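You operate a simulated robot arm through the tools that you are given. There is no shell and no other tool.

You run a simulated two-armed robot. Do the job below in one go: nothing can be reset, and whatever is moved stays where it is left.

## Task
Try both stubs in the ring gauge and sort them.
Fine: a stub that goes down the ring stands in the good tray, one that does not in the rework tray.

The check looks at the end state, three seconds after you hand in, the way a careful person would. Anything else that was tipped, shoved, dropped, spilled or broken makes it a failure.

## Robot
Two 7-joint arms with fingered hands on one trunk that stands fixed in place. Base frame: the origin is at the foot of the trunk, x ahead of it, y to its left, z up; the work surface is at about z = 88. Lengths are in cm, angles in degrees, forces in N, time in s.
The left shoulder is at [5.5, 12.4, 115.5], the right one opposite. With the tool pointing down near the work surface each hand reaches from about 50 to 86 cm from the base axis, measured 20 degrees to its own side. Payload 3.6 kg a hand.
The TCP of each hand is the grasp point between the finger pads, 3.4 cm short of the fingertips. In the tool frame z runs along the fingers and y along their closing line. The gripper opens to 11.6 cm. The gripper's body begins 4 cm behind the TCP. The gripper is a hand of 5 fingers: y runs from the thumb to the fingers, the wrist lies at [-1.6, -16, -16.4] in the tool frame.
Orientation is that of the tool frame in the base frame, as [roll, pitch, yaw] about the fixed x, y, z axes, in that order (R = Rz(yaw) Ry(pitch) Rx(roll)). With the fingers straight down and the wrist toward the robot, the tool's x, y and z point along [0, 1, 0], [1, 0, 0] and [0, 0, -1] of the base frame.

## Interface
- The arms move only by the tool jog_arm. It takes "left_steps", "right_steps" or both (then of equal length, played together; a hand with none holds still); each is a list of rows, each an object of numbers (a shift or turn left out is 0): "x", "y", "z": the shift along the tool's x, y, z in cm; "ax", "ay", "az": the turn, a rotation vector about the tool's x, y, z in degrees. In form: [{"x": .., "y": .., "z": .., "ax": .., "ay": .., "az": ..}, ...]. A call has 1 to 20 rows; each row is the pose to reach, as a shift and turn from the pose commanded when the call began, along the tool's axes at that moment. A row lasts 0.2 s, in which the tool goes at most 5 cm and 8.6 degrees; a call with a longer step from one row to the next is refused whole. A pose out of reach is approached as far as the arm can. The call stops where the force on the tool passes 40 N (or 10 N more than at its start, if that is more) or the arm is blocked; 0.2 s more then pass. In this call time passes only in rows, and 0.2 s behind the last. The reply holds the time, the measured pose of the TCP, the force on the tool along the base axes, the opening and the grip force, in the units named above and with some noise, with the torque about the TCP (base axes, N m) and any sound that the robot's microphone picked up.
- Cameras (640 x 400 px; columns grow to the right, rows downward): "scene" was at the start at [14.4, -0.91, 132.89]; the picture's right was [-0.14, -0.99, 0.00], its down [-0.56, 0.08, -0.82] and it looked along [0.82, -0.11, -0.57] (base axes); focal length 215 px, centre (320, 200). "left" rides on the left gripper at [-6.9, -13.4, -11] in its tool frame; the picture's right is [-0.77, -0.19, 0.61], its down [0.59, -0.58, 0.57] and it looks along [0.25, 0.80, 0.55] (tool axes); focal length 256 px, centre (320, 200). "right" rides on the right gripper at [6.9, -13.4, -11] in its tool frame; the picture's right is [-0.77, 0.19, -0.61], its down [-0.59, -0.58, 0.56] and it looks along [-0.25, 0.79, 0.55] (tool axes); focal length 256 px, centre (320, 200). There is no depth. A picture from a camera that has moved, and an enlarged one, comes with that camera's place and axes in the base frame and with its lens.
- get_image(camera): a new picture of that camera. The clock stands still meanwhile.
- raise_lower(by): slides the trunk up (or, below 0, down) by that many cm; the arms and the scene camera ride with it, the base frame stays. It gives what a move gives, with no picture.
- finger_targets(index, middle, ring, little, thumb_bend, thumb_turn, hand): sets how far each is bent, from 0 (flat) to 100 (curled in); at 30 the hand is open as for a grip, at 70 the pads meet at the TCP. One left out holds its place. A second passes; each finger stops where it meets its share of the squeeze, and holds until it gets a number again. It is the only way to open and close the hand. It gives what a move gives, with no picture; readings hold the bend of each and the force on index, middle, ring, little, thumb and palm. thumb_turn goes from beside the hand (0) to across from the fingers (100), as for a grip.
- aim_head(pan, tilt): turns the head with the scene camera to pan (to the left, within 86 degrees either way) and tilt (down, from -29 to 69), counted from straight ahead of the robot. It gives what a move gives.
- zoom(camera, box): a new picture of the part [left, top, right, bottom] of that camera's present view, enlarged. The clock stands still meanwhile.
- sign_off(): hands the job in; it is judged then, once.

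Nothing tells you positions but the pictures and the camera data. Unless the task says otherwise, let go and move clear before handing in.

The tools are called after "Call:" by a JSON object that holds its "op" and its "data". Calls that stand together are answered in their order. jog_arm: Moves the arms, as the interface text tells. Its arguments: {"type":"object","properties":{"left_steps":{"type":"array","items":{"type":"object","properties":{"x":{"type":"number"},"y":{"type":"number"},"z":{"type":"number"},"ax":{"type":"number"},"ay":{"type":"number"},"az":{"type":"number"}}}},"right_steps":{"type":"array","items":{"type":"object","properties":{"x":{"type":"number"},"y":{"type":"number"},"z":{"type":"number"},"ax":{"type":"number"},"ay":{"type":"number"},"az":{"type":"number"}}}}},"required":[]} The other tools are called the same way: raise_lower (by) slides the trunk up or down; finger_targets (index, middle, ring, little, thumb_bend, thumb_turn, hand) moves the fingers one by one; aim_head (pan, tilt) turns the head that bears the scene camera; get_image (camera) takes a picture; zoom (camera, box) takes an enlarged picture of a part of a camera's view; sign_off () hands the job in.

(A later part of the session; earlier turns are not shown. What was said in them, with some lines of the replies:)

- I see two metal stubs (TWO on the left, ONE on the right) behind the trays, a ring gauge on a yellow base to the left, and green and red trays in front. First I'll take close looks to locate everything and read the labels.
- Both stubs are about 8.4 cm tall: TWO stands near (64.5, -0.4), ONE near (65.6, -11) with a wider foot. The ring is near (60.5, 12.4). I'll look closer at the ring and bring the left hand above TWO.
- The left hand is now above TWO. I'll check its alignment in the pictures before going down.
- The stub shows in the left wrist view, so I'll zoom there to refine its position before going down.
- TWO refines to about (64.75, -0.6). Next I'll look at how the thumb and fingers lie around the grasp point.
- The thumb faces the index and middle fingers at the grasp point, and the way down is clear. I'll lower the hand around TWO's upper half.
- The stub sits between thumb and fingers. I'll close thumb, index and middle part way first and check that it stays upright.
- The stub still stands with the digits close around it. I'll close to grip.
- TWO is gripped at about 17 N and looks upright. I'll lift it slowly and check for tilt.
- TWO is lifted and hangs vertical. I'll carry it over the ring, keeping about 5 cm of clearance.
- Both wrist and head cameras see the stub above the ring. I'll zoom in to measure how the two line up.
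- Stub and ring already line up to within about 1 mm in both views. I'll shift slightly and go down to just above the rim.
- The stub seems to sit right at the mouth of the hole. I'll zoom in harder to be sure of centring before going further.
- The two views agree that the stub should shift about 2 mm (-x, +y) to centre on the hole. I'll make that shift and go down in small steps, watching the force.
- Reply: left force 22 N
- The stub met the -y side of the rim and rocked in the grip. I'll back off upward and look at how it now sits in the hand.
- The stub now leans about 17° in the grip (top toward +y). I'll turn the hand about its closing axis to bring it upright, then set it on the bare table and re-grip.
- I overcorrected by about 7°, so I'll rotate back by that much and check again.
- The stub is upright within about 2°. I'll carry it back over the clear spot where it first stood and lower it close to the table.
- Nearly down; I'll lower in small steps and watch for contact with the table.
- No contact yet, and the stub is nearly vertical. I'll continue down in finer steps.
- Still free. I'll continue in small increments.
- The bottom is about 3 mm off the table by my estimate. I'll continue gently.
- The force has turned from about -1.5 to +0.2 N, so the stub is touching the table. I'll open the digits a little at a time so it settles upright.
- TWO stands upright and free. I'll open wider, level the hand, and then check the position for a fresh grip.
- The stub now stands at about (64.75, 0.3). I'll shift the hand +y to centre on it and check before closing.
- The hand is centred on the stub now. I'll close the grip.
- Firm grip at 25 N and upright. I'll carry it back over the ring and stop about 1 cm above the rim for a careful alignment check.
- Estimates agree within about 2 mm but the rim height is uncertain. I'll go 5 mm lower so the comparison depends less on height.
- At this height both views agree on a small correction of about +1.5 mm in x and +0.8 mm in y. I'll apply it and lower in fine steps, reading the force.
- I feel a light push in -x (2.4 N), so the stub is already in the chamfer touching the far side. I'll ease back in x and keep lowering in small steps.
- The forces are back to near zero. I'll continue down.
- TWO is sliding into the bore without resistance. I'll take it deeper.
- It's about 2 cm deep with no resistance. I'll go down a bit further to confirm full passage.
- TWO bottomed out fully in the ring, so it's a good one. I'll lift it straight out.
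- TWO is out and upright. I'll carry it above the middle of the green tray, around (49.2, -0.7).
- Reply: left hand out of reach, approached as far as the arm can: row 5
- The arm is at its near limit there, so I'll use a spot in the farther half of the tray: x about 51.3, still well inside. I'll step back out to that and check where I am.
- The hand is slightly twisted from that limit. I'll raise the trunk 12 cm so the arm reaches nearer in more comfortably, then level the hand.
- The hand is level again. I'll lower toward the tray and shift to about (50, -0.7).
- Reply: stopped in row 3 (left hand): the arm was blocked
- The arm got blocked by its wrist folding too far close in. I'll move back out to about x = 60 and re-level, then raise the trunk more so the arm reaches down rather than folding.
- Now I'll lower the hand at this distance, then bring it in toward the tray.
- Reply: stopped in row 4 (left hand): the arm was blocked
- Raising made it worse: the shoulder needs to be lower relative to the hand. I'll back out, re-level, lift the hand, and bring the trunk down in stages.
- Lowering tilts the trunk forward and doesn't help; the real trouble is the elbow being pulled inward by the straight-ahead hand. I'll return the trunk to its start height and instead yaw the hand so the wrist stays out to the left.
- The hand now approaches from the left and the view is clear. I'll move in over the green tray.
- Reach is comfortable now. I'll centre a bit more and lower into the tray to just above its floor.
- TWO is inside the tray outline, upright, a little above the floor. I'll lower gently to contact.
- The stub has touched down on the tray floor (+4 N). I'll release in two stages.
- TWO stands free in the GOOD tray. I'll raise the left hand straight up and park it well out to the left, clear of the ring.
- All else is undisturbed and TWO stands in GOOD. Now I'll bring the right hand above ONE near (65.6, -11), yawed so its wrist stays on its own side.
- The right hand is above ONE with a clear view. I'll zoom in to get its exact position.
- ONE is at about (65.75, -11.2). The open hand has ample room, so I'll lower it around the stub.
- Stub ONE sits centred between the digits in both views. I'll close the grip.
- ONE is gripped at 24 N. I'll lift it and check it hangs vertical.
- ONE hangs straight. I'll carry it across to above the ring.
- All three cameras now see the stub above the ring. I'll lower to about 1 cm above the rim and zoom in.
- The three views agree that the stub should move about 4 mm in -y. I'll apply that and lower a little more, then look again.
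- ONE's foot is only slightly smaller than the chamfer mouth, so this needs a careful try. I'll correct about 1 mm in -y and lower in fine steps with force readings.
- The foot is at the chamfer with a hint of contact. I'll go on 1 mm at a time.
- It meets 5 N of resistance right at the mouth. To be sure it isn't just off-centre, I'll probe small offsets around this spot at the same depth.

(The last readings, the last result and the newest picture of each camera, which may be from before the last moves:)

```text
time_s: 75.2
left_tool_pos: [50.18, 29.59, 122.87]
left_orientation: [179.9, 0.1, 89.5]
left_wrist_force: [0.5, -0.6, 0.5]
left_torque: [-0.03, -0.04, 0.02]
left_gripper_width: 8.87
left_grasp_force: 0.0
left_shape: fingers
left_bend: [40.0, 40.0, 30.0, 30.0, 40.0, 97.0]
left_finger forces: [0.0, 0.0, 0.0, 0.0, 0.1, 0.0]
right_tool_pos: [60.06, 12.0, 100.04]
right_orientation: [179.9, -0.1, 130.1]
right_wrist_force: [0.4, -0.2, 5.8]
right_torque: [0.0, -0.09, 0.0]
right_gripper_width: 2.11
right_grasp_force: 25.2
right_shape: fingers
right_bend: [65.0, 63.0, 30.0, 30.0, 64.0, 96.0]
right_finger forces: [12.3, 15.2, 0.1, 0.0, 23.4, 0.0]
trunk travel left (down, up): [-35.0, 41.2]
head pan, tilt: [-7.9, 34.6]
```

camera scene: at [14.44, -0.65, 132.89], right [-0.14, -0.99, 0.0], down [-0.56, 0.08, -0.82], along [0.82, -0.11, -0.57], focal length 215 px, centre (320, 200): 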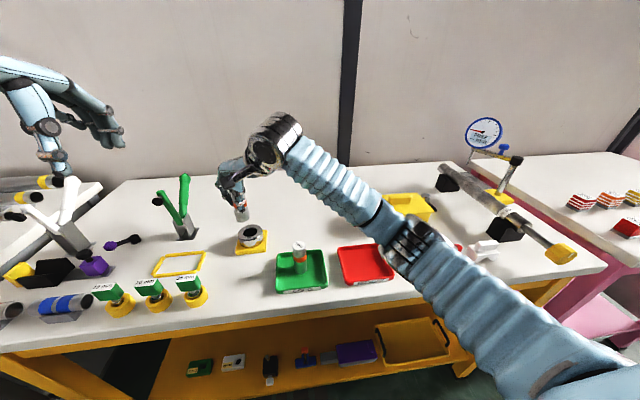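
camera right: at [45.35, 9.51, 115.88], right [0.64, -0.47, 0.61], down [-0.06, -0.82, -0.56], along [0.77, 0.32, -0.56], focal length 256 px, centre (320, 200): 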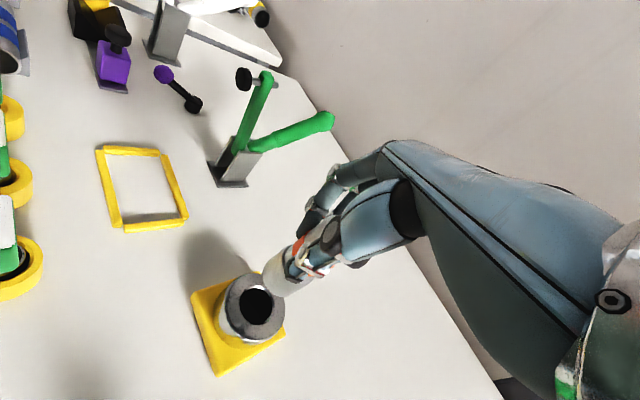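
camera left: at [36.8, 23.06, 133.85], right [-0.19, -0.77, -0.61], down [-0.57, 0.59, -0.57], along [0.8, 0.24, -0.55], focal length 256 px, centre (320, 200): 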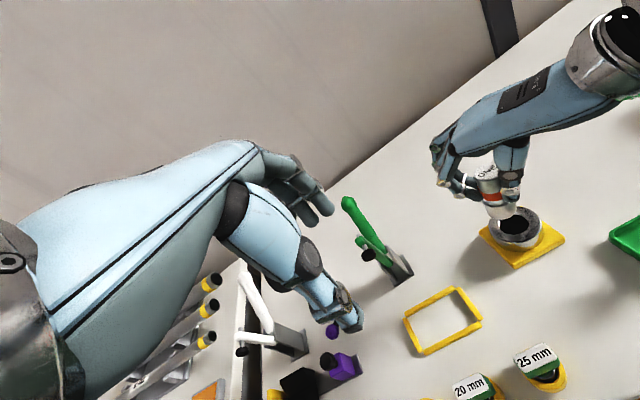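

Resistance is the same 5–6 N all around at this depth; the torques point to a centre between the probes. I'll go to that best centre and press slightly deeper once to confirm.

Call:
{"op": "jog_arm", "data": {"right_steps": [{"z": -0.2}, {"x": -0.02, "y": 0.095, "z": -0.2}, {"x": -0.02, "y": 0.095, "z": 0}]}}

Call:
{"op": "jog_arm", "data": {"right_steps": [{"z": 0.1}]}}

Call:
{"op": "zoom", "data": {"camera": "scene", "box": [230, 212, 270, 246]}}

Call:
{"op": "zoom", "data": {"camera": "left", "box": [490, 200, 540, 250]}}

Call:
{"op": "zoom", "data": {"camera": "right", "box": [240, 245, 310, 305]}}

```text
time_s: 76.0
left_tool_pos: [50.1, 29.55, 122.86]
left_orientation: [179.8, 0.1, 89.5]
left_wrist_force: [0.0, 0.3, 0.2]
left_torque: [-0.05, 0.0, 0.04]
left_gripper_width: 8.86
left_grasp_force: 0.0
left_shape: fingers
left_bend: [40.0, 40.0, 30.0, 30.0, 40.0, 97.0]
left_finger forces: [0.0, 0.1, 0.0, 0.0, 0.1, 0.0]
right_tool_pos: [60.18, 11.9, 99.86]
right_orientation: [180.0, 0.0, 130.0]
right_wrist_force: [-1.1, -0.9, 5.7]
right_torque: [-0.07, -0.03, -0.01]
right_gripper_width: 2.08
right_grasp_force: 25.3
right_shape: fingers
right_bend: [65.0, 63.0, 30.0, 30.0, 64.0, 96.0]
right_finger forces: [11.8, 14.6, 0.0, 0.1, 24.2, 0.1]
trunk travel left (down, up): [-35.0, 41.2]
head pan, tilt: [-7.9, 34.6]
```

```text
time_s: 76.4
left_tool_pos: [50.27, 29.62, 122.96]
left_orientation: [179.7, 0.1, 89.5]
left_wrist_force: [-0.1, 0.1, 0.2]
left_torque: [-0.03, -0.01, -0.02]
left_gripper_width: 8.82
left_grasp_force: 0.0
left_shape: fingers
left_bend: [40.0, 40.0, 30.0, 30.0, 40.0, 97.0]
left_finger forces: [0.0, 0.0, 0.0, 0.0, 0.0, 0.1]
right_tool_pos: [60.15, 12.02, 99.98]
right_orientation: [180.0, 0.0, 129.9]
right_wrist_force: [-1.3, -1.6, 8.8]
right_torque: [-0.07, -0.03, -0.05]
right_gripper_width: 2.11
right_grasp_force: 26.8
right_shape: fingers
right_bend: [65.0, 63.0, 30.0, 30.0, 64.0, 96.0]
right_finger forces: [11.7, 15.8, 0.0, 0.0, 25.2, 0.0]
trunk travel left (down, up): [-35.0, 41.2]
head pan, tilt: [-7.9, 34.6]
```

```text
11.76 times, centred on (250, 229) of scene
camera zoom: at [14.3, -0.88, 132.91], right [-0.14, -0.99, 0.0], down [-0.56, 0.08, -0.82], along [0.82, -0.11, -0.57], focal length 2526 px, centre (1144, -141)
```

zoom: 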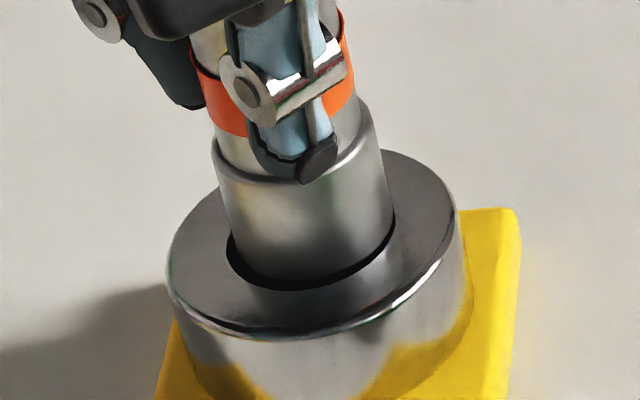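

```text
8.00 times, centred on (515, 225) of left
camera zoom: at [36.68, 22.81, 133.94], right [-0.19, -0.77, -0.61], down [-0.57, 0.59, -0.57], along [0.8, 0.24, -0.55], focal length 2048 px, centre (-1240, 0)
```

zoom: 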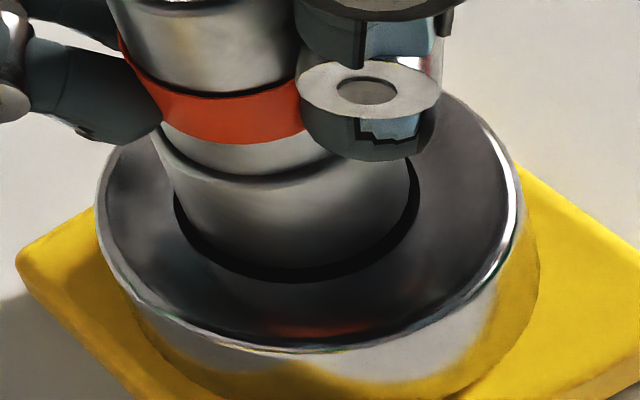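

```text
6.67 times, centred on (275, 275) of right
camera zoom: at [45.38, 8.67, 110.95], right [0.64, -0.47, 0.61], down [-0.06, -0.82, -0.57], along [0.77, 0.32, -0.55], focal length 1707 px, centre (620, -300)
```

zoom: 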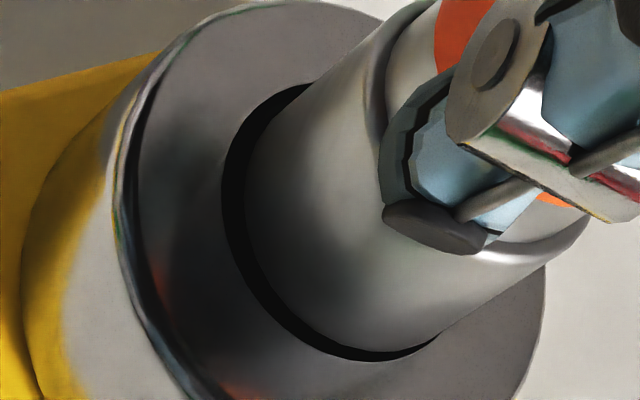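

Call:
{"op": "jog_arm", "data": {"right_steps": [{"z": -0.2}, {"y": -0.1, "z": -0.2}, {"y": -0.1, "z": 0}, {"y": -0.1, "z": 0.05}]}}

```text
time_s: 77.4
left_tool_pos: [50.09, 29.62, 122.86]
left_orientation: [179.8, 0.2, 89.5]
left_wrist_force: [0.0, 0.0, -0.5]
left_torque: [-0.03, -0.01, 0.01]
left_gripper_width: 8.84
left_grasp_force: 0.1
left_shape: fingers
left_bend: [40.0, 40.0, 30.0, 30.0, 40.0, 97.0]
left_finger forces: [0.0, 0.1, 0.0, 0.0, 0.0, 0.1]
right_tool_pos: [60.09, 12.02, 99.94]
right_orientation: [179.8, 0.0, 130.0]
right_wrist_force: [0.7, 0.0, 12.4]
right_torque: [0.06, -0.1, 0.06]
right_gripper_width: 2.09
right_grasp_force: 25.0
right_shape: fingers
right_bend: [65.0, 63.0, 30.0, 30.0, 64.0, 96.0]
right_finger forces: [12.2, 15.1, 0.1, 0.1, 23.5, 0.0]
trunk travel left (down, up): [-35.0, 41.2]
head pan, tilt: [-7.9, 34.6]
```

With balanced side forces and 12 N down it still doesn't enter, so ONE doesn't go: rework. I'll lift it clear and check that the ring and stub are as they should be.

Call:
{"op": "jog_arm", "data": {"right_steps": [{"z": -0.4}, {"z": -1}, {"z": -2}, {"z": -4}, {"z": -6}, {"z": -8}]}}

Call:
{"op": "get_image", "data": {"camera": "scene"}}

Call:
{"op": "zoom", "data": {"camera": "scene", "box": [210, 170, 290, 260]}}

Call:
{"op": "zoom", "data": {"camera": "left", "box": [430, 130, 600, 280]}}

```text
time_s: 78.8
left_tool_pos: [50.2, 29.66, 122.84]
left_orientation: [179.9, 0.1, 89.6]
left_wrist_force: [1.1, -0.9, 0.5]
left_torque: [0.01, 0.02, 0.01]
left_gripper_width: 8.87
left_grasp_force: 0.1
left_shape: fingers
left_bend: [40.0, 40.0, 30.0, 30.0, 40.0, 97.0]
left_finger forces: [0.0, 0.1, 0.0, 0.0, 0.0, 0.0]
right_tool_pos: [60.19, 12.07, 107.78]
right_orientation: [-179.9, 0.1, 130.0]
right_wrist_force: [-0.1, 0.0, -0.1]
right_torque: [0.04, 0.03, 0.0]
right_gripper_width: 2.07
right_grasp_force: 23.0
right_shape: fingers
right_bend: [65.0, 63.0, 30.0, 30.0, 64.0, 96.0]
right_finger forces: [11.5, 12.9, 0.0, 0.1, 22.4, 0.0]
trunk travel left (down, up): [-35.0, 41.2]
head pan, tilt: [-7.9, 34.6]
```

```text
taken
camera scene: at [14.41, -0.81, 132.89], right [-0.14, -0.99, 0.0], down [-0.56, 0.08, -0.82], along [0.82, -0.11, -0.57], focal length 215 px, centre (320, 200)
```

scene: 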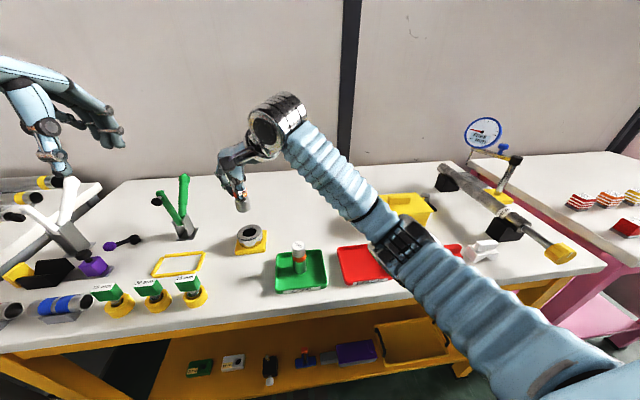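

```text
4.44 times, centred on (250, 215) of scene
camera zoom: at [14.41, -0.81, 132.89], right [-0.14, -0.99, 0.0], down [-0.56, 0.08, -0.82], along [0.82, -0.11, -0.57], focal length 954 px, centre (631, 133)
```

zoom: 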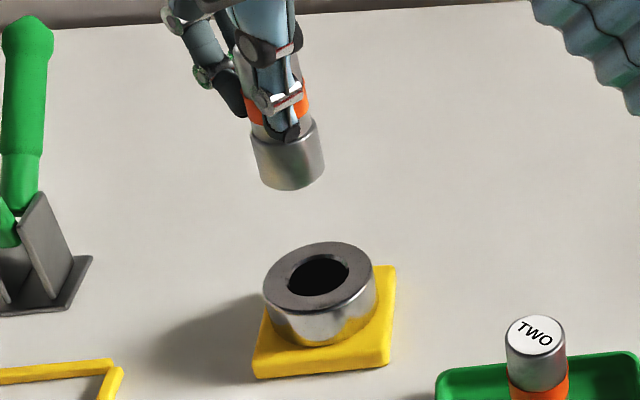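

```text
2.67 times, centred on (515, 205) of left
camera zoom: at [36.79, 22.89, 133.89], right [-0.19, -0.77, -0.61], down [-0.57, 0.59, -0.57], along [0.8, 0.24, -0.55], focal length 683 px, centre (-200, 187)
```

zoom: 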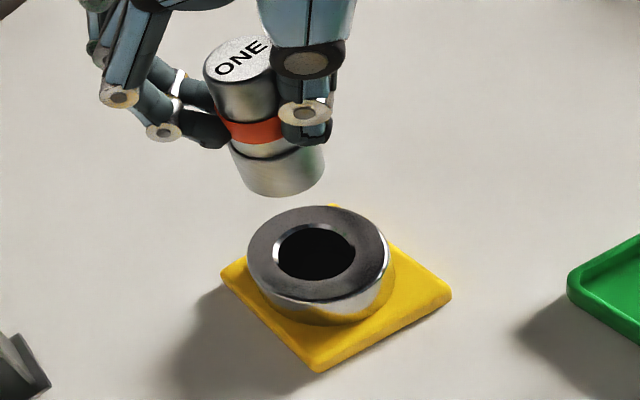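

The ring and stub are fine. I'll carry ONE back across, higher and behind TWO, before going in over the red tray.

Call:
{"op": "jog_arm", "data": {"right_steps": [{"x": -3.2, "y": -2.3, "z": -2}, {"x": -6.5, "y": -4.6, "z": -4}, {"x": -9.8, "y": -6.9, "z": -4}, {"x": -13.1, "y": -9.2, "z": -4}, {"x": -16.4, "y": -11.6, "z": -4}, {"x": -19.67, "y": -13.9, "z": -4}]}}

Call:
{"op": "jog_arm", "data": {"right_steps": [{"az": 8}, {"az": 16}, {"az": 24}, {"az": 30}]}}

Call:
{"op": "get_image", "data": {"camera": "scene"}}

Call:
{"op": "get_image", "data": {"camera": "right"}}

```text
time_s: 80.2
left_tool_pos: [50.44, 29.5, 122.79]
left_orientation: [179.8, 0.0, 89.4]
left_wrist_force: [0.1, -0.1, -0.1]
left_torque: [0.01, 0.03, 0.03]
left_gripper_width: 8.84
left_grasp_force: 0.1
left_shape: fingers
left_bend: [40.0, 40.0, 30.0, 30.0, 40.0, 97.0]
left_finger forces: [0.1, 0.0, 0.0, 0.0, 0.0, 0.0]
right_tool_pos: [62.22, -12.19, 111.53]
right_orientation: [180.0, -0.1, 130.0]
right_wrist_force: [-1.0, 0.1, -0.9]
right_torque: [0.01, 0.0, 0.05]
right_gripper_width: 2.05
right_grasp_force: 23.9
right_shape: fingers
right_bend: [65.0, 63.0, 30.0, 30.0, 64.0, 96.0]
right_finger forces: [11.4, 13.1, 0.0, 0.1, 22.0, 0.1]
trunk travel left (down, up): [-35.0, 41.2]
head pan, tilt: [-7.9, 34.6]
```

```text
time_s: 81.2
left_tool_pos: [50.22, 29.5, 122.86]
left_orientation: [179.9, 0.1, 89.4]
left_wrist_force: [-0.1, -0.5, -0.1]
left_torque: [0.02, 0.01, -0.03]
left_gripper_width: 8.83
left_grasp_force: 0.0
left_shape: fingers
left_bend: [40.0, 40.0, 30.0, 30.0, 40.0, 97.0]
left_finger forces: [0.0, 0.0, 0.1, 0.0, 0.0, 0.1]
right_tool_pos: [62.18, -12.14, 111.76]
right_orientation: [-180.0, 0.0, 99.8]
right_wrist_force: [-0.2, -0.9, -1.6]
right_torque: [-0.04, 0.01, 0.01]
right_gripper_width: 2.06
right_grasp_force: 23.1
right_shape: fingers
right_bend: [65.0, 63.0, 30.0, 30.0, 64.0, 96.0]
right_finger forces: [11.4, 13.1, 0.0, 0.0, 21.8, 0.0]
trunk travel left (down, up): [-35.0, 41.2]
head pan, tilt: [-7.9, 34.6]
```

```text
taken
camera scene: at [14.42, -0.84, 132.89], right [-0.14, -0.99, 0.0], down [-0.56, 0.08, -0.82], along [0.82, -0.11, -0.57], focal length 215 px, centre (320, 200)
```

scene: 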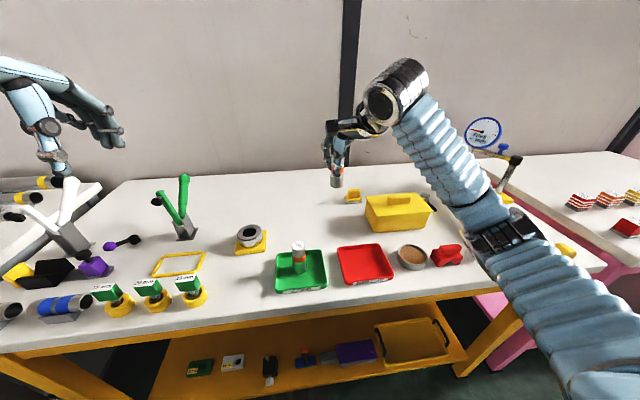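

```text
taken
camera right: at [47.73, -7.55, 122.74], right [0.32, -0.73, 0.61], down [-0.47, -0.68, -0.56], along [0.83, -0.11, -0.55], focal length 256 px, centre (320, 200)
```

right: 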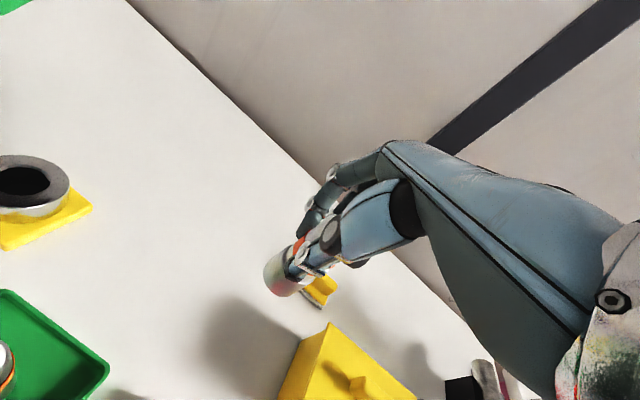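

ONE is held upright. I'll move in over the red tray with a slight outward yaw.

Call:
{"op": "jog_arm", "data": {"right_steps": [{"x": -0.7, "y": -3.2, "z": 1.2, "az": -4}, {"x": -1.4, "y": -6.3, "z": 2.4, "az": -8}, {"x": -2.1, "y": -9.5, "z": 3.6, "az": -12}, {"x": -2.79, "y": -12.4, "z": 5, "az": -15}]}}

Call:
{"op": "get_image", "data": {"camera": "scene"}}

Call:
{"op": "get_image", "data": {"camera": "right"}}

```text
time_s: 82.2
left_tool_pos: [50.26, 29.46, 122.9]
left_orientation: [179.8, 0.0, 89.5]
left_wrist_force: [-0.8, 0.4, -0.2]
left_torque: [0.03, 0.01, 0.0]
left_gripper_width: 8.86
left_grasp_force: 0.0
left_shape: fingers
left_bend: [40.0, 40.0, 30.0, 30.0, 40.0, 97.0]
left_finger forces: [0.0, 0.0, 0.0, 0.1, 0.0, 0.0]
right_tool_pos: [50.25, -17.1, 106.73]
right_orientation: [-179.9, 0.0, 115.1]
right_wrist_force: [0.4, -0.1, -1.7]
right_torque: [0.0, -0.01, -0.02]
right_gripper_width: 2.05
right_grasp_force: 22.8
right_shape: fingers
right_bend: [65.0, 63.0, 30.0, 30.0, 64.0, 96.0]
right_finger forces: [11.4, 13.3, 0.1, 0.0, 21.7, 0.0]
trunk travel left (down, up): [-35.0, 41.2]
head pan, tilt: [-7.9, 34.6]
```

```text
taken
camera scene: at [14.35, -0.97, 132.9], right [-0.14, -0.99, 0.0], down [-0.56, 0.08, -0.82], along [0.82, -0.11, -0.57], focal length 215 px, centre (320, 200)
```

scene: 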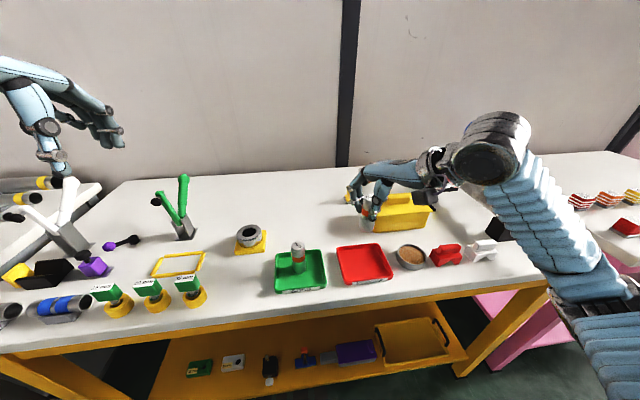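

```text
taken
camera right: at [35.22, -16.52, 117.79], right [0.5, -0.62, 0.61], down [-0.27, -0.78, -0.57], along [0.82, 0.11, -0.55], focal length 256 px, centre (320, 200)
```

right: 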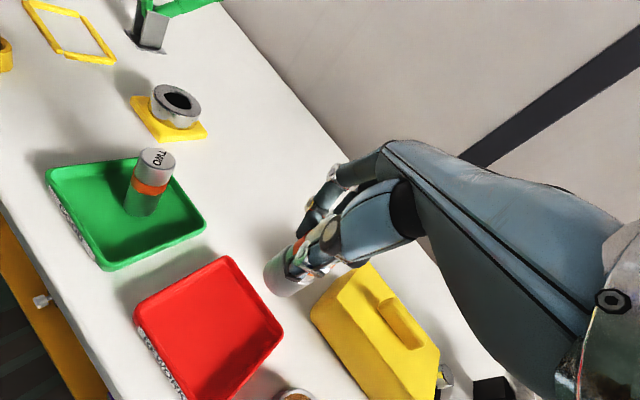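

The reach is fine here. I'll centre slightly and lower ONE to just above the red tray floor.

Call:
{"op": "jog_arm", "data": {"right_steps": [{"x": 0.3, "y": -0.6, "z": 3}, {"x": 0.3, "y": -0.6, "z": 6}, {"x": 0.3, "y": -0.6, "z": 8.5}, {"x": 0.3, "y": -0.6, "z": 9.6}]}}

Call:
{"op": "zoom", "data": {"camera": "scene", "box": [320, 200, 420, 300]}}

Call:
{"op": "zoom", "data": {"camera": "right", "box": [180, 200, 360, 360]}}

```text
time_s: 83.2
left_tool_pos: [50.25, 29.55, 122.84]
left_orientation: [179.8, 0.2, 89.6]
left_wrist_force: [0.2, 0.2, -0.4]
left_torque: [-0.01, 0.02, 0.0]
left_gripper_width: 8.84
left_grasp_force: 0.0
left_shape: fingers
left_bend: [40.0, 40.0, 30.0, 30.0, 40.0, 97.0]
left_finger forces: [0.1, 0.0, 0.0, 0.0, 0.0, 0.0]
right_tool_pos: [49.65, -16.93, 97.11]
right_orientation: [179.9, -0.1, 114.9]
right_wrist_force: [0.8, 0.1, -1.4]
right_torque: [-0.03, -0.01, -0.01]
right_gripper_width: 2.05
right_grasp_force: 23.5
right_shape: fingers
right_bend: [65.0, 63.0, 30.0, 30.0, 64.0, 96.0]
right_finger forces: [11.2, 13.3, 0.0, 0.0, 21.6, 0.0]
trunk travel left (down, up): [-35.0, 41.2]
head pan, tilt: [-7.9, 34.6]
```

```text
4.00 times, centred on (370, 250) of scene
camera zoom: at [14.41, -0.88, 132.89], right [-0.14, -0.99, 0.0], down [-0.56, 0.08, -0.82], along [0.82, -0.11, -0.57], focal length 859 px, centre (120, 0)
```

zoom: 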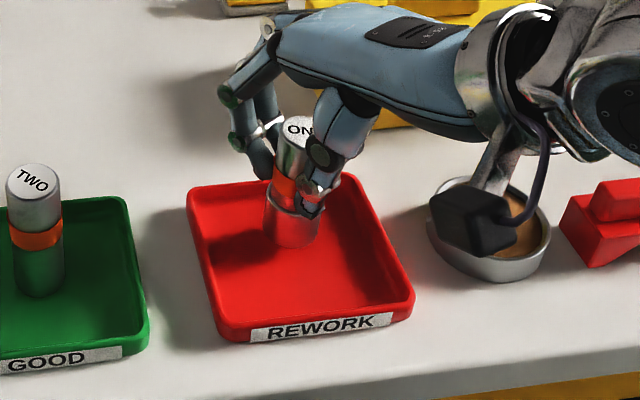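

```text
2.50 times, centred on (270, 280) of right
camera zoom: at [34.66, -16.4, 108.16], right [0.49, -0.62, 0.61], down [-0.27, -0.78, -0.57], along [0.82, 0.11, -0.55], focal length 640 px, centre (445, 0)
```

zoom: 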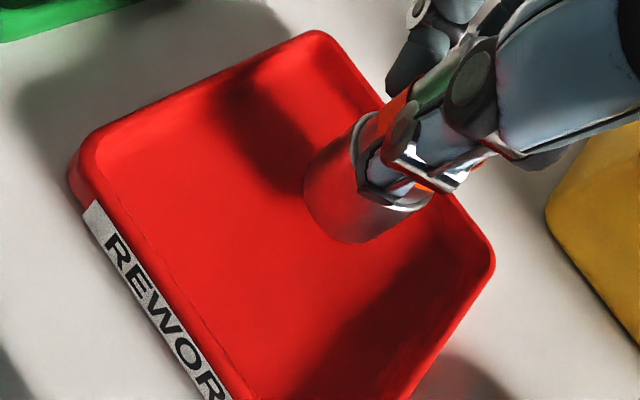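

ONE is inside the red tray and upright, just above the floor. I'll lower to contact.

Call:
{"op": "jog_arm", "data": {"right_steps": [{"z": 0.3}, {"z": 0.6}]}}

Call:
{"op": "jog_arm", "data": {"right_steps": [{"z": 0.1}, {"z": 0.2}]}}

```text
time_s: 83.8
left_tool_pos: [50.37, 29.64, 122.77]
left_orientation: [179.9, 0.1, 89.5]
left_wrist_force: [0.8, -0.2, 0.1]
left_torque: [0.04, -0.01, -0.03]
left_gripper_width: 8.87
left_grasp_force: 0.1
left_shape: fingers
left_bend: [40.0, 40.0, 30.0, 30.0, 40.0, 97.0]
left_finger forces: [0.0, 0.1, 0.0, 0.0, 0.0, 0.0]
right_tool_pos: [49.71, -16.96, 96.44]
right_orientation: [-180.0, -0.1, 115.0]
right_wrist_force: [0.1, -0.1, -0.5]
right_torque: [0.02, 0.0, -0.01]
right_gripper_width: 2.06
right_grasp_force: 23.0
right_shape: fingers
right_bend: [65.0, 63.0, 30.0, 30.0, 64.0, 96.0]
right_finger forces: [11.2, 13.3, 0.0, 0.0, 21.5, 0.0]
trunk travel left (down, up): [-35.0, 41.2]
head pan, tilt: [-7.9, 34.6]
```

```text
time_s: 84.4
left_tool_pos: [50.29, 29.5, 122.89]
left_orientation: [179.9, 0.1, 89.5]
left_wrist_force: [-0.7, -0.3, 0.2]
left_torque: [0.02, 0.0, 0.01]
left_gripper_width: 8.81
left_grasp_force: 0.1
left_shape: fingers
left_bend: [40.0, 40.0, 30.0, 30.0, 40.0, 97.0]
left_finger forces: [0.0, 0.0, 0.0, 0.0, 0.0, 0.0]
right_tool_pos: [49.76, -16.94, 96.37]
right_orientation: [180.0, 0.0, 115.0]
right_wrist_force: [0.1, 0.1, -1.3]
right_torque: [-0.02, 0.04, -0.02]
right_gripper_width: 2.04
right_grasp_force: 23.5
right_shape: fingers
right_bend: [65.0, 63.0, 30.0, 30.0, 64.0, 96.0]
right_finger forces: [11.2, 13.3, 0.0, 0.1, 21.5, 0.0]
trunk travel left (down, up): [-35.0, 41.2]
head pan, tilt: [-7.9, 34.6]
```

Call:
{"op": "jog_arm", "data": {"right_steps": [{"z": 0.1}, {"z": 0.2}]}}

```text
time_s: 85.0
left_tool_pos: [50.2, 29.64, 122.87]
left_orientation: [179.9, 0.1, 89.5]
left_wrist_force: [0.3, -0.2, 0.6]
left_torque: [0.0, -0.03, -0.04]
left_gripper_width: 8.85
left_grasp_force: 0.1
left_shape: fingers
left_bend: [40.0, 40.0, 30.0, 30.0, 40.0, 97.0]
left_finger forces: [0.0, 0.0, 0.0, 0.0, 0.0, 0.0]
right_tool_pos: [49.69, -16.99, 96.02]
right_orientation: [179.9, 0.0, 115.0]
right_wrist_force: [-0.4, -0.3, -0.9]
right_torque: [0.01, 0.0, 0.0]
right_gripper_width: 2.06
right_grasp_force: 22.2
right_shape: fingers
right_bend: [65.0, 63.0, 30.0, 30.0, 64.0, 96.0]
right_finger forces: [11.2, 13.3, 0.0, 0.1, 21.6, 0.1]
trunk travel left (down, up): [-35.0, 41.2]
head pan, tilt: [-7.9, 34.6]
```

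Call:
{"op": "jog_arm", "data": {"right_steps": [{"z": 0.1}, {"z": 0.15}]}}

```text
time_s: 85.6
left_tool_pos: [50.18, 29.61, 123.05]
left_orientation: [179.8, 0.1, 89.5]
left_wrist_force: [-0.1, 0.6, 0.2]
left_torque: [-0.01, -0.01, 0.0]
left_gripper_width: 8.82
left_grasp_force: 0.1
left_shape: fingers
left_bend: [40.0, 40.0, 30.0, 30.0, 40.0, 97.0]
left_finger forces: [0.0, 0.1, 0.0, 0.0, 0.1, 0.1]
right_tool_pos: [49.66, -16.87, 96.09]
right_orientation: [179.8, 0.0, 115.0]
right_wrist_force: [-1.4, 0.6, 4.8]
right_torque: [0.02, -0.01, 0.0]
right_gripper_width: 2.03
right_grasp_force: 23.9
right_shape: fingers
right_bend: [65.0, 63.0, 30.0, 30.0, 64.0, 96.0]
right_finger forces: [11.3, 14.0, 0.0, 0.0, 22.7, 0.1]
trunk travel left (down, up): [-35.0, 41.2]
head pan, tilt: [-7.9, 34.6]
```

ONE is down on the tray floor (about 5 N). I'll open in two stages.

Call:
{"op": "finger_targets", "data": {"hand": "right", "index": 57, "middle": 57, "thumb_bend": 57}}

Call:
{"op": "finger_targets", "data": {"hand": "right", "index": 40, "middle": 40, "thumb_bend": 40}}

Call:
{"op": "zoom", "data": {"camera": "scene", "box": [320, 200, 420, 300]}}

Call:
{"op": "zoom", "data": {"camera": "right", "box": [180, 160, 380, 340]}}

```text
time_s: 86.6
left_tool_pos: [50.29, 29.44, 122.88]
left_orientation: [179.9, 0.1, 89.5]
left_wrist_force: [0.1, -0.4, 0.0]
left_torque: [-0.01, 0.0, -0.01]
left_gripper_width: 8.84
left_grasp_force: 0.0
left_shape: fingers
left_bend: [40.0, 40.0, 30.0, 30.0, 40.0, 97.0]
left_finger forces: [0.0, 0.0, 0.0, 0.0, 0.1, 0.0]
right_tool_pos: [49.62, -16.94, 95.96]
right_orientation: [-179.9, 0.0, 115.0]
right_wrist_force: [-0.5, 0.8, 0.1]
right_torque: [0.01, -0.04, 0.01]
right_gripper_width: 4.16
right_grasp_force: 0.2
right_shape: fingers
right_bend: [56.0, 56.0, 30.0, 30.0, 56.0, 97.0]
right_finger forces: [0.1, 0.0, 0.0, 0.0, 0.0, 0.1]
trunk travel left (down, up): [-35.0, 41.2]
head pan, tilt: [-7.9, 34.6]
```

```text
time_s: 87.6
left_tool_pos: [50.25, 29.46, 122.84]
left_orientation: [179.9, 0.2, 89.5]
left_wrist_force: [-0.3, -0.1, 0.0]
left_torque: [0.01, 0.05, -0.01]
left_gripper_width: 8.83
left_grasp_force: 0.0
left_shape: fingers
left_bend: [40.0, 40.0, 30.0, 30.0, 40.0, 97.0]
left_finger forces: [0.0, 0.1, 0.1, 0.0, 0.1, 0.1]
right_tool_pos: [49.76, -16.89, 96.03]
right_orientation: [-180.0, 0.1, 115.0]
right_wrist_force: [-0.9, 0.1, 0.2]
right_torque: [0.0, 0.0, -0.01]
right_gripper_width: 8.85
right_grasp_force: 0.0
right_shape: fingers
right_bend: [40.0, 40.0, 30.0, 30.0, 40.0, 97.0]
right_finger forces: [0.0, 0.0, 0.1, 0.1, 0.0, 0.0]
trunk travel left (down, up): [-35.0, 41.2]
head pan, tilt: [-7.9, 34.6]
```

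```text
4.00 times, centred on (370, 250) of scene
camera zoom: at [14.4, -0.88, 132.89], right [-0.14, -0.99, 0.0], down [-0.56, 0.08, -0.82], along [0.82, -0.11, -0.57], focal length 859 px, centre (120, 0)
```

zoom: 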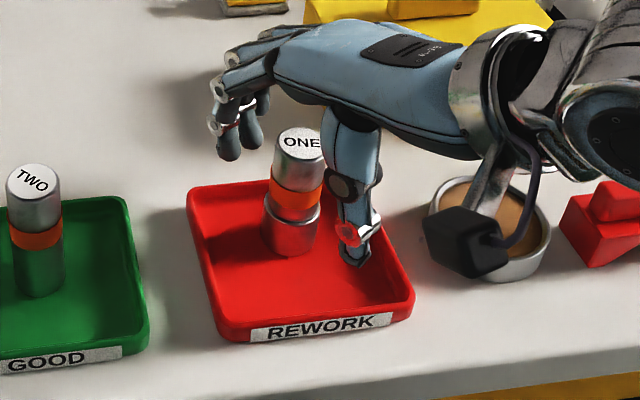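

```text
2.22 times, centred on (280, 250) of right
camera zoom: at [34.63, -16.36, 107.05], right [0.49, -0.62, 0.61], down [-0.27, -0.78, -0.56], along [0.82, 0.11, -0.55], focal length 569 px, centre (409, 89)
```

zoom: 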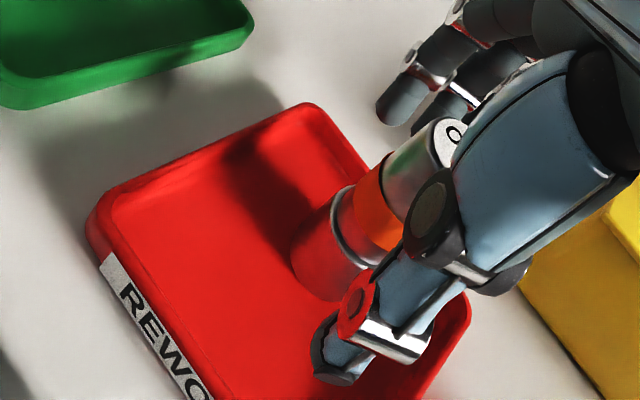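

ONE stands free in REWORK. I'll raise the right hand straight up and move it away to its own side.

Call:
{"op": "jog_arm", "data": {"right_steps": [{"z": -2}, {"z": -5}, {"z": -9}, {"z": -13}, {"z": -17}, {"z": -21}]}}

Call:
{"op": "jog_arm", "data": {"right_steps": [{"x": -3, "y": -1.2, "z": -1, "az": 8}, {"x": -6, "y": -2.4, "z": -2, "az": 16}, {"x": -9, "y": -3.6, "z": -4, "az": 25}, {"x": -12, "y": -4.5, "z": -6, "az": 25}]}}

Call:
{"op": "get_image", "data": {"camera": "scene"}}

Call:
{"op": "zoom", "data": {"camera": "scene", "box": [225, 200, 405, 300]}}

```text
time_s: 89.0
left_tool_pos: [50.2, 29.64, 122.86]
left_orientation: [179.9, 0.1, 89.5]
left_wrist_force: [-0.1, 0.8, 0.0]
left_torque: [0.04, -0.01, -0.01]
left_gripper_width: 8.86
left_grasp_force: 0.0
left_shape: fingers
left_bend: [40.0, 40.0, 30.0, 30.0, 40.0, 97.0]
left_finger forces: [0.1, 0.0, 0.0, 0.0, 0.0, 0.1]
right_tool_pos: [49.69, -16.89, 117.0]
right_orientation: [-180.0, 0.0, 115.0]
right_wrist_force: [0.0, 0.1, 1.2]
right_torque: [-0.03, 0.01, 0.0]
right_gripper_width: 8.83
right_grasp_force: 0.1
right_shape: fingers
right_bend: [40.0, 40.0, 30.0, 30.0, 40.0, 97.0]
right_finger forces: [0.0, 0.0, 0.1, 0.0, 0.0, 0.0]
trunk travel left (down, up): [-35.0, 41.2]
head pan, tilt: [-7.9, 34.6]
```

```text
refused: row 3 steps farther than a row can; nothing moved
```

```text
taken
camera scene: at [14.38, -0.85, 132.9], right [-0.14, -0.99, 0.0], down [-0.56, 0.08, -0.82], along [0.82, -0.11, -0.57], focal length 215 px, centre (320, 200)
```

scene: 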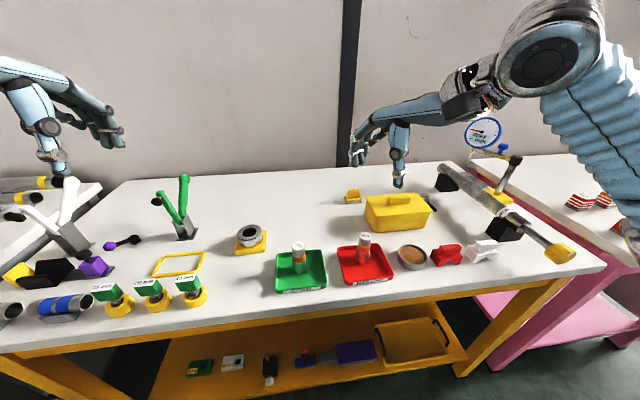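

```text
3.56 times, centred on (315, 250) of scene
camera zoom: at [14.38, -0.85, 132.9], right [-0.14, -0.99, 0.0], down [-0.56, 0.08, -0.82], along [0.82, -0.11, -0.57], focal length 764 px, centre (338, 22)
```

zoom: 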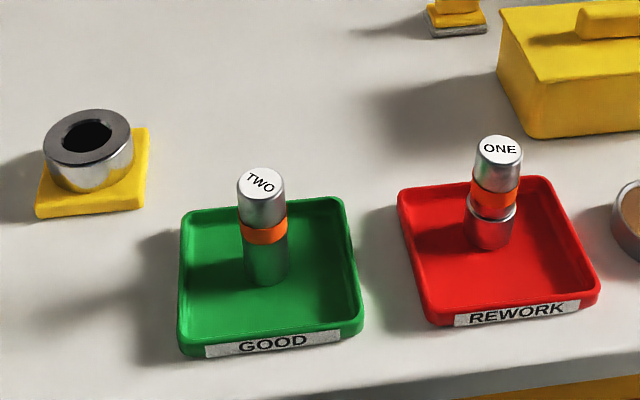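

Both stubs stand upright in their trays and nothing else looks disturbed. I'll move the right hand back to its side and then hand in.

Call:
{"op": "jog_arm", "data": {"right_steps": [{"x": -2.7, "y": -1.2, "z": -1.2, "az": 6}, {"x": -5.4, "y": -2.4, "z": -2.4, "az": 12}, {"x": -8.1, "y": -3.6, "z": -3.6, "az": 18}, {"x": -10.8, "y": -4.8, "z": -4.8, "az": 24}]}}

Call:
{"op": "get_image", "data": {"camera": "scene"}}

```text
time_s: 90.0
left_tool_pos: [50.25, 29.37, 122.88]
left_orientation: [179.8, 0.0, 89.6]
left_wrist_force: [-0.1, -0.3, 0.0]
left_torque: [0.02, -0.04, 0.0]
left_gripper_width: 8.85
left_grasp_force: 0.1
left_shape: fingers
left_bend: [40.0, 40.0, 30.0, 30.0, 40.0, 97.0]
left_finger forces: [0.1, 0.0, 0.0, 0.1, 0.0, 0.1]
right_tool_pos: [49.91, -28.95, 121.8]
right_orientation: [180.0, 0.0, 90.9]
right_wrist_force: [-0.5, -0.3, 0.1]
right_torque: [0.03, 0.01, 0.01]
right_gripper_width: 8.82
right_grasp_force: 0.1
right_shape: fingers
right_bend: [40.0, 40.0, 30.0, 30.0, 40.0, 97.0]
right_finger forces: [0.0, 0.0, 0.0, 0.0, 0.0, 0.1]
trunk travel left (down, up): [-35.0, 41.2]
head pan, tilt: [-7.9, 34.6]
```

```text
taken
camera scene: at [14.38, -0.92, 132.9], right [-0.14, -0.99, 0.0], down [-0.56, 0.08, -0.82], along [0.82, -0.11, -0.57], focal length 215 px, centre (320, 200)
```

scene: 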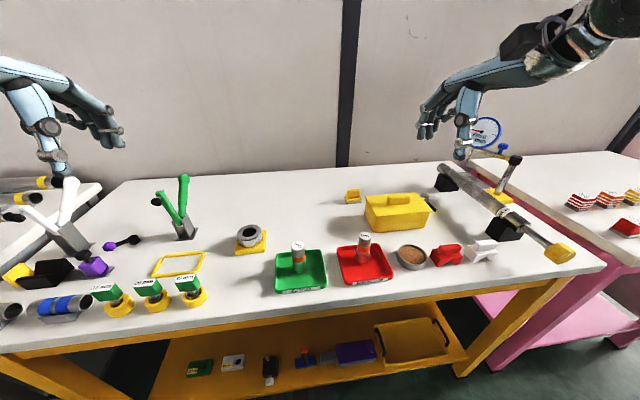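

TWO went down the ring and stands in GOOD; ONE didn't go and stands in REWORK. Both hands are empty and clear, and everything else is in place, so I'm handing in.

Call:
{"op": "sign_off", "data": {}}

```text
The job is handed in.
```

I tried both stubs in the ring gauge, sorted them, and handed the job in.

- **TWO:** it slid down the ring to the bottom with no resistance, so it stands upright in the GOOD tray. On my first try it caught the rim and tilted in the grip. I set it back on the table, re-gripped it, and it went in cleanly.
- **ONE:** its wider foot stopped at the mouth of the ring. It still would not enter when centred and pressed with about 12 N, so it stands upright in the REWORK tray.

In the last picture the ring gauge and everything else on the table looked undisturbed. Both hands were empty and clear of the trays.
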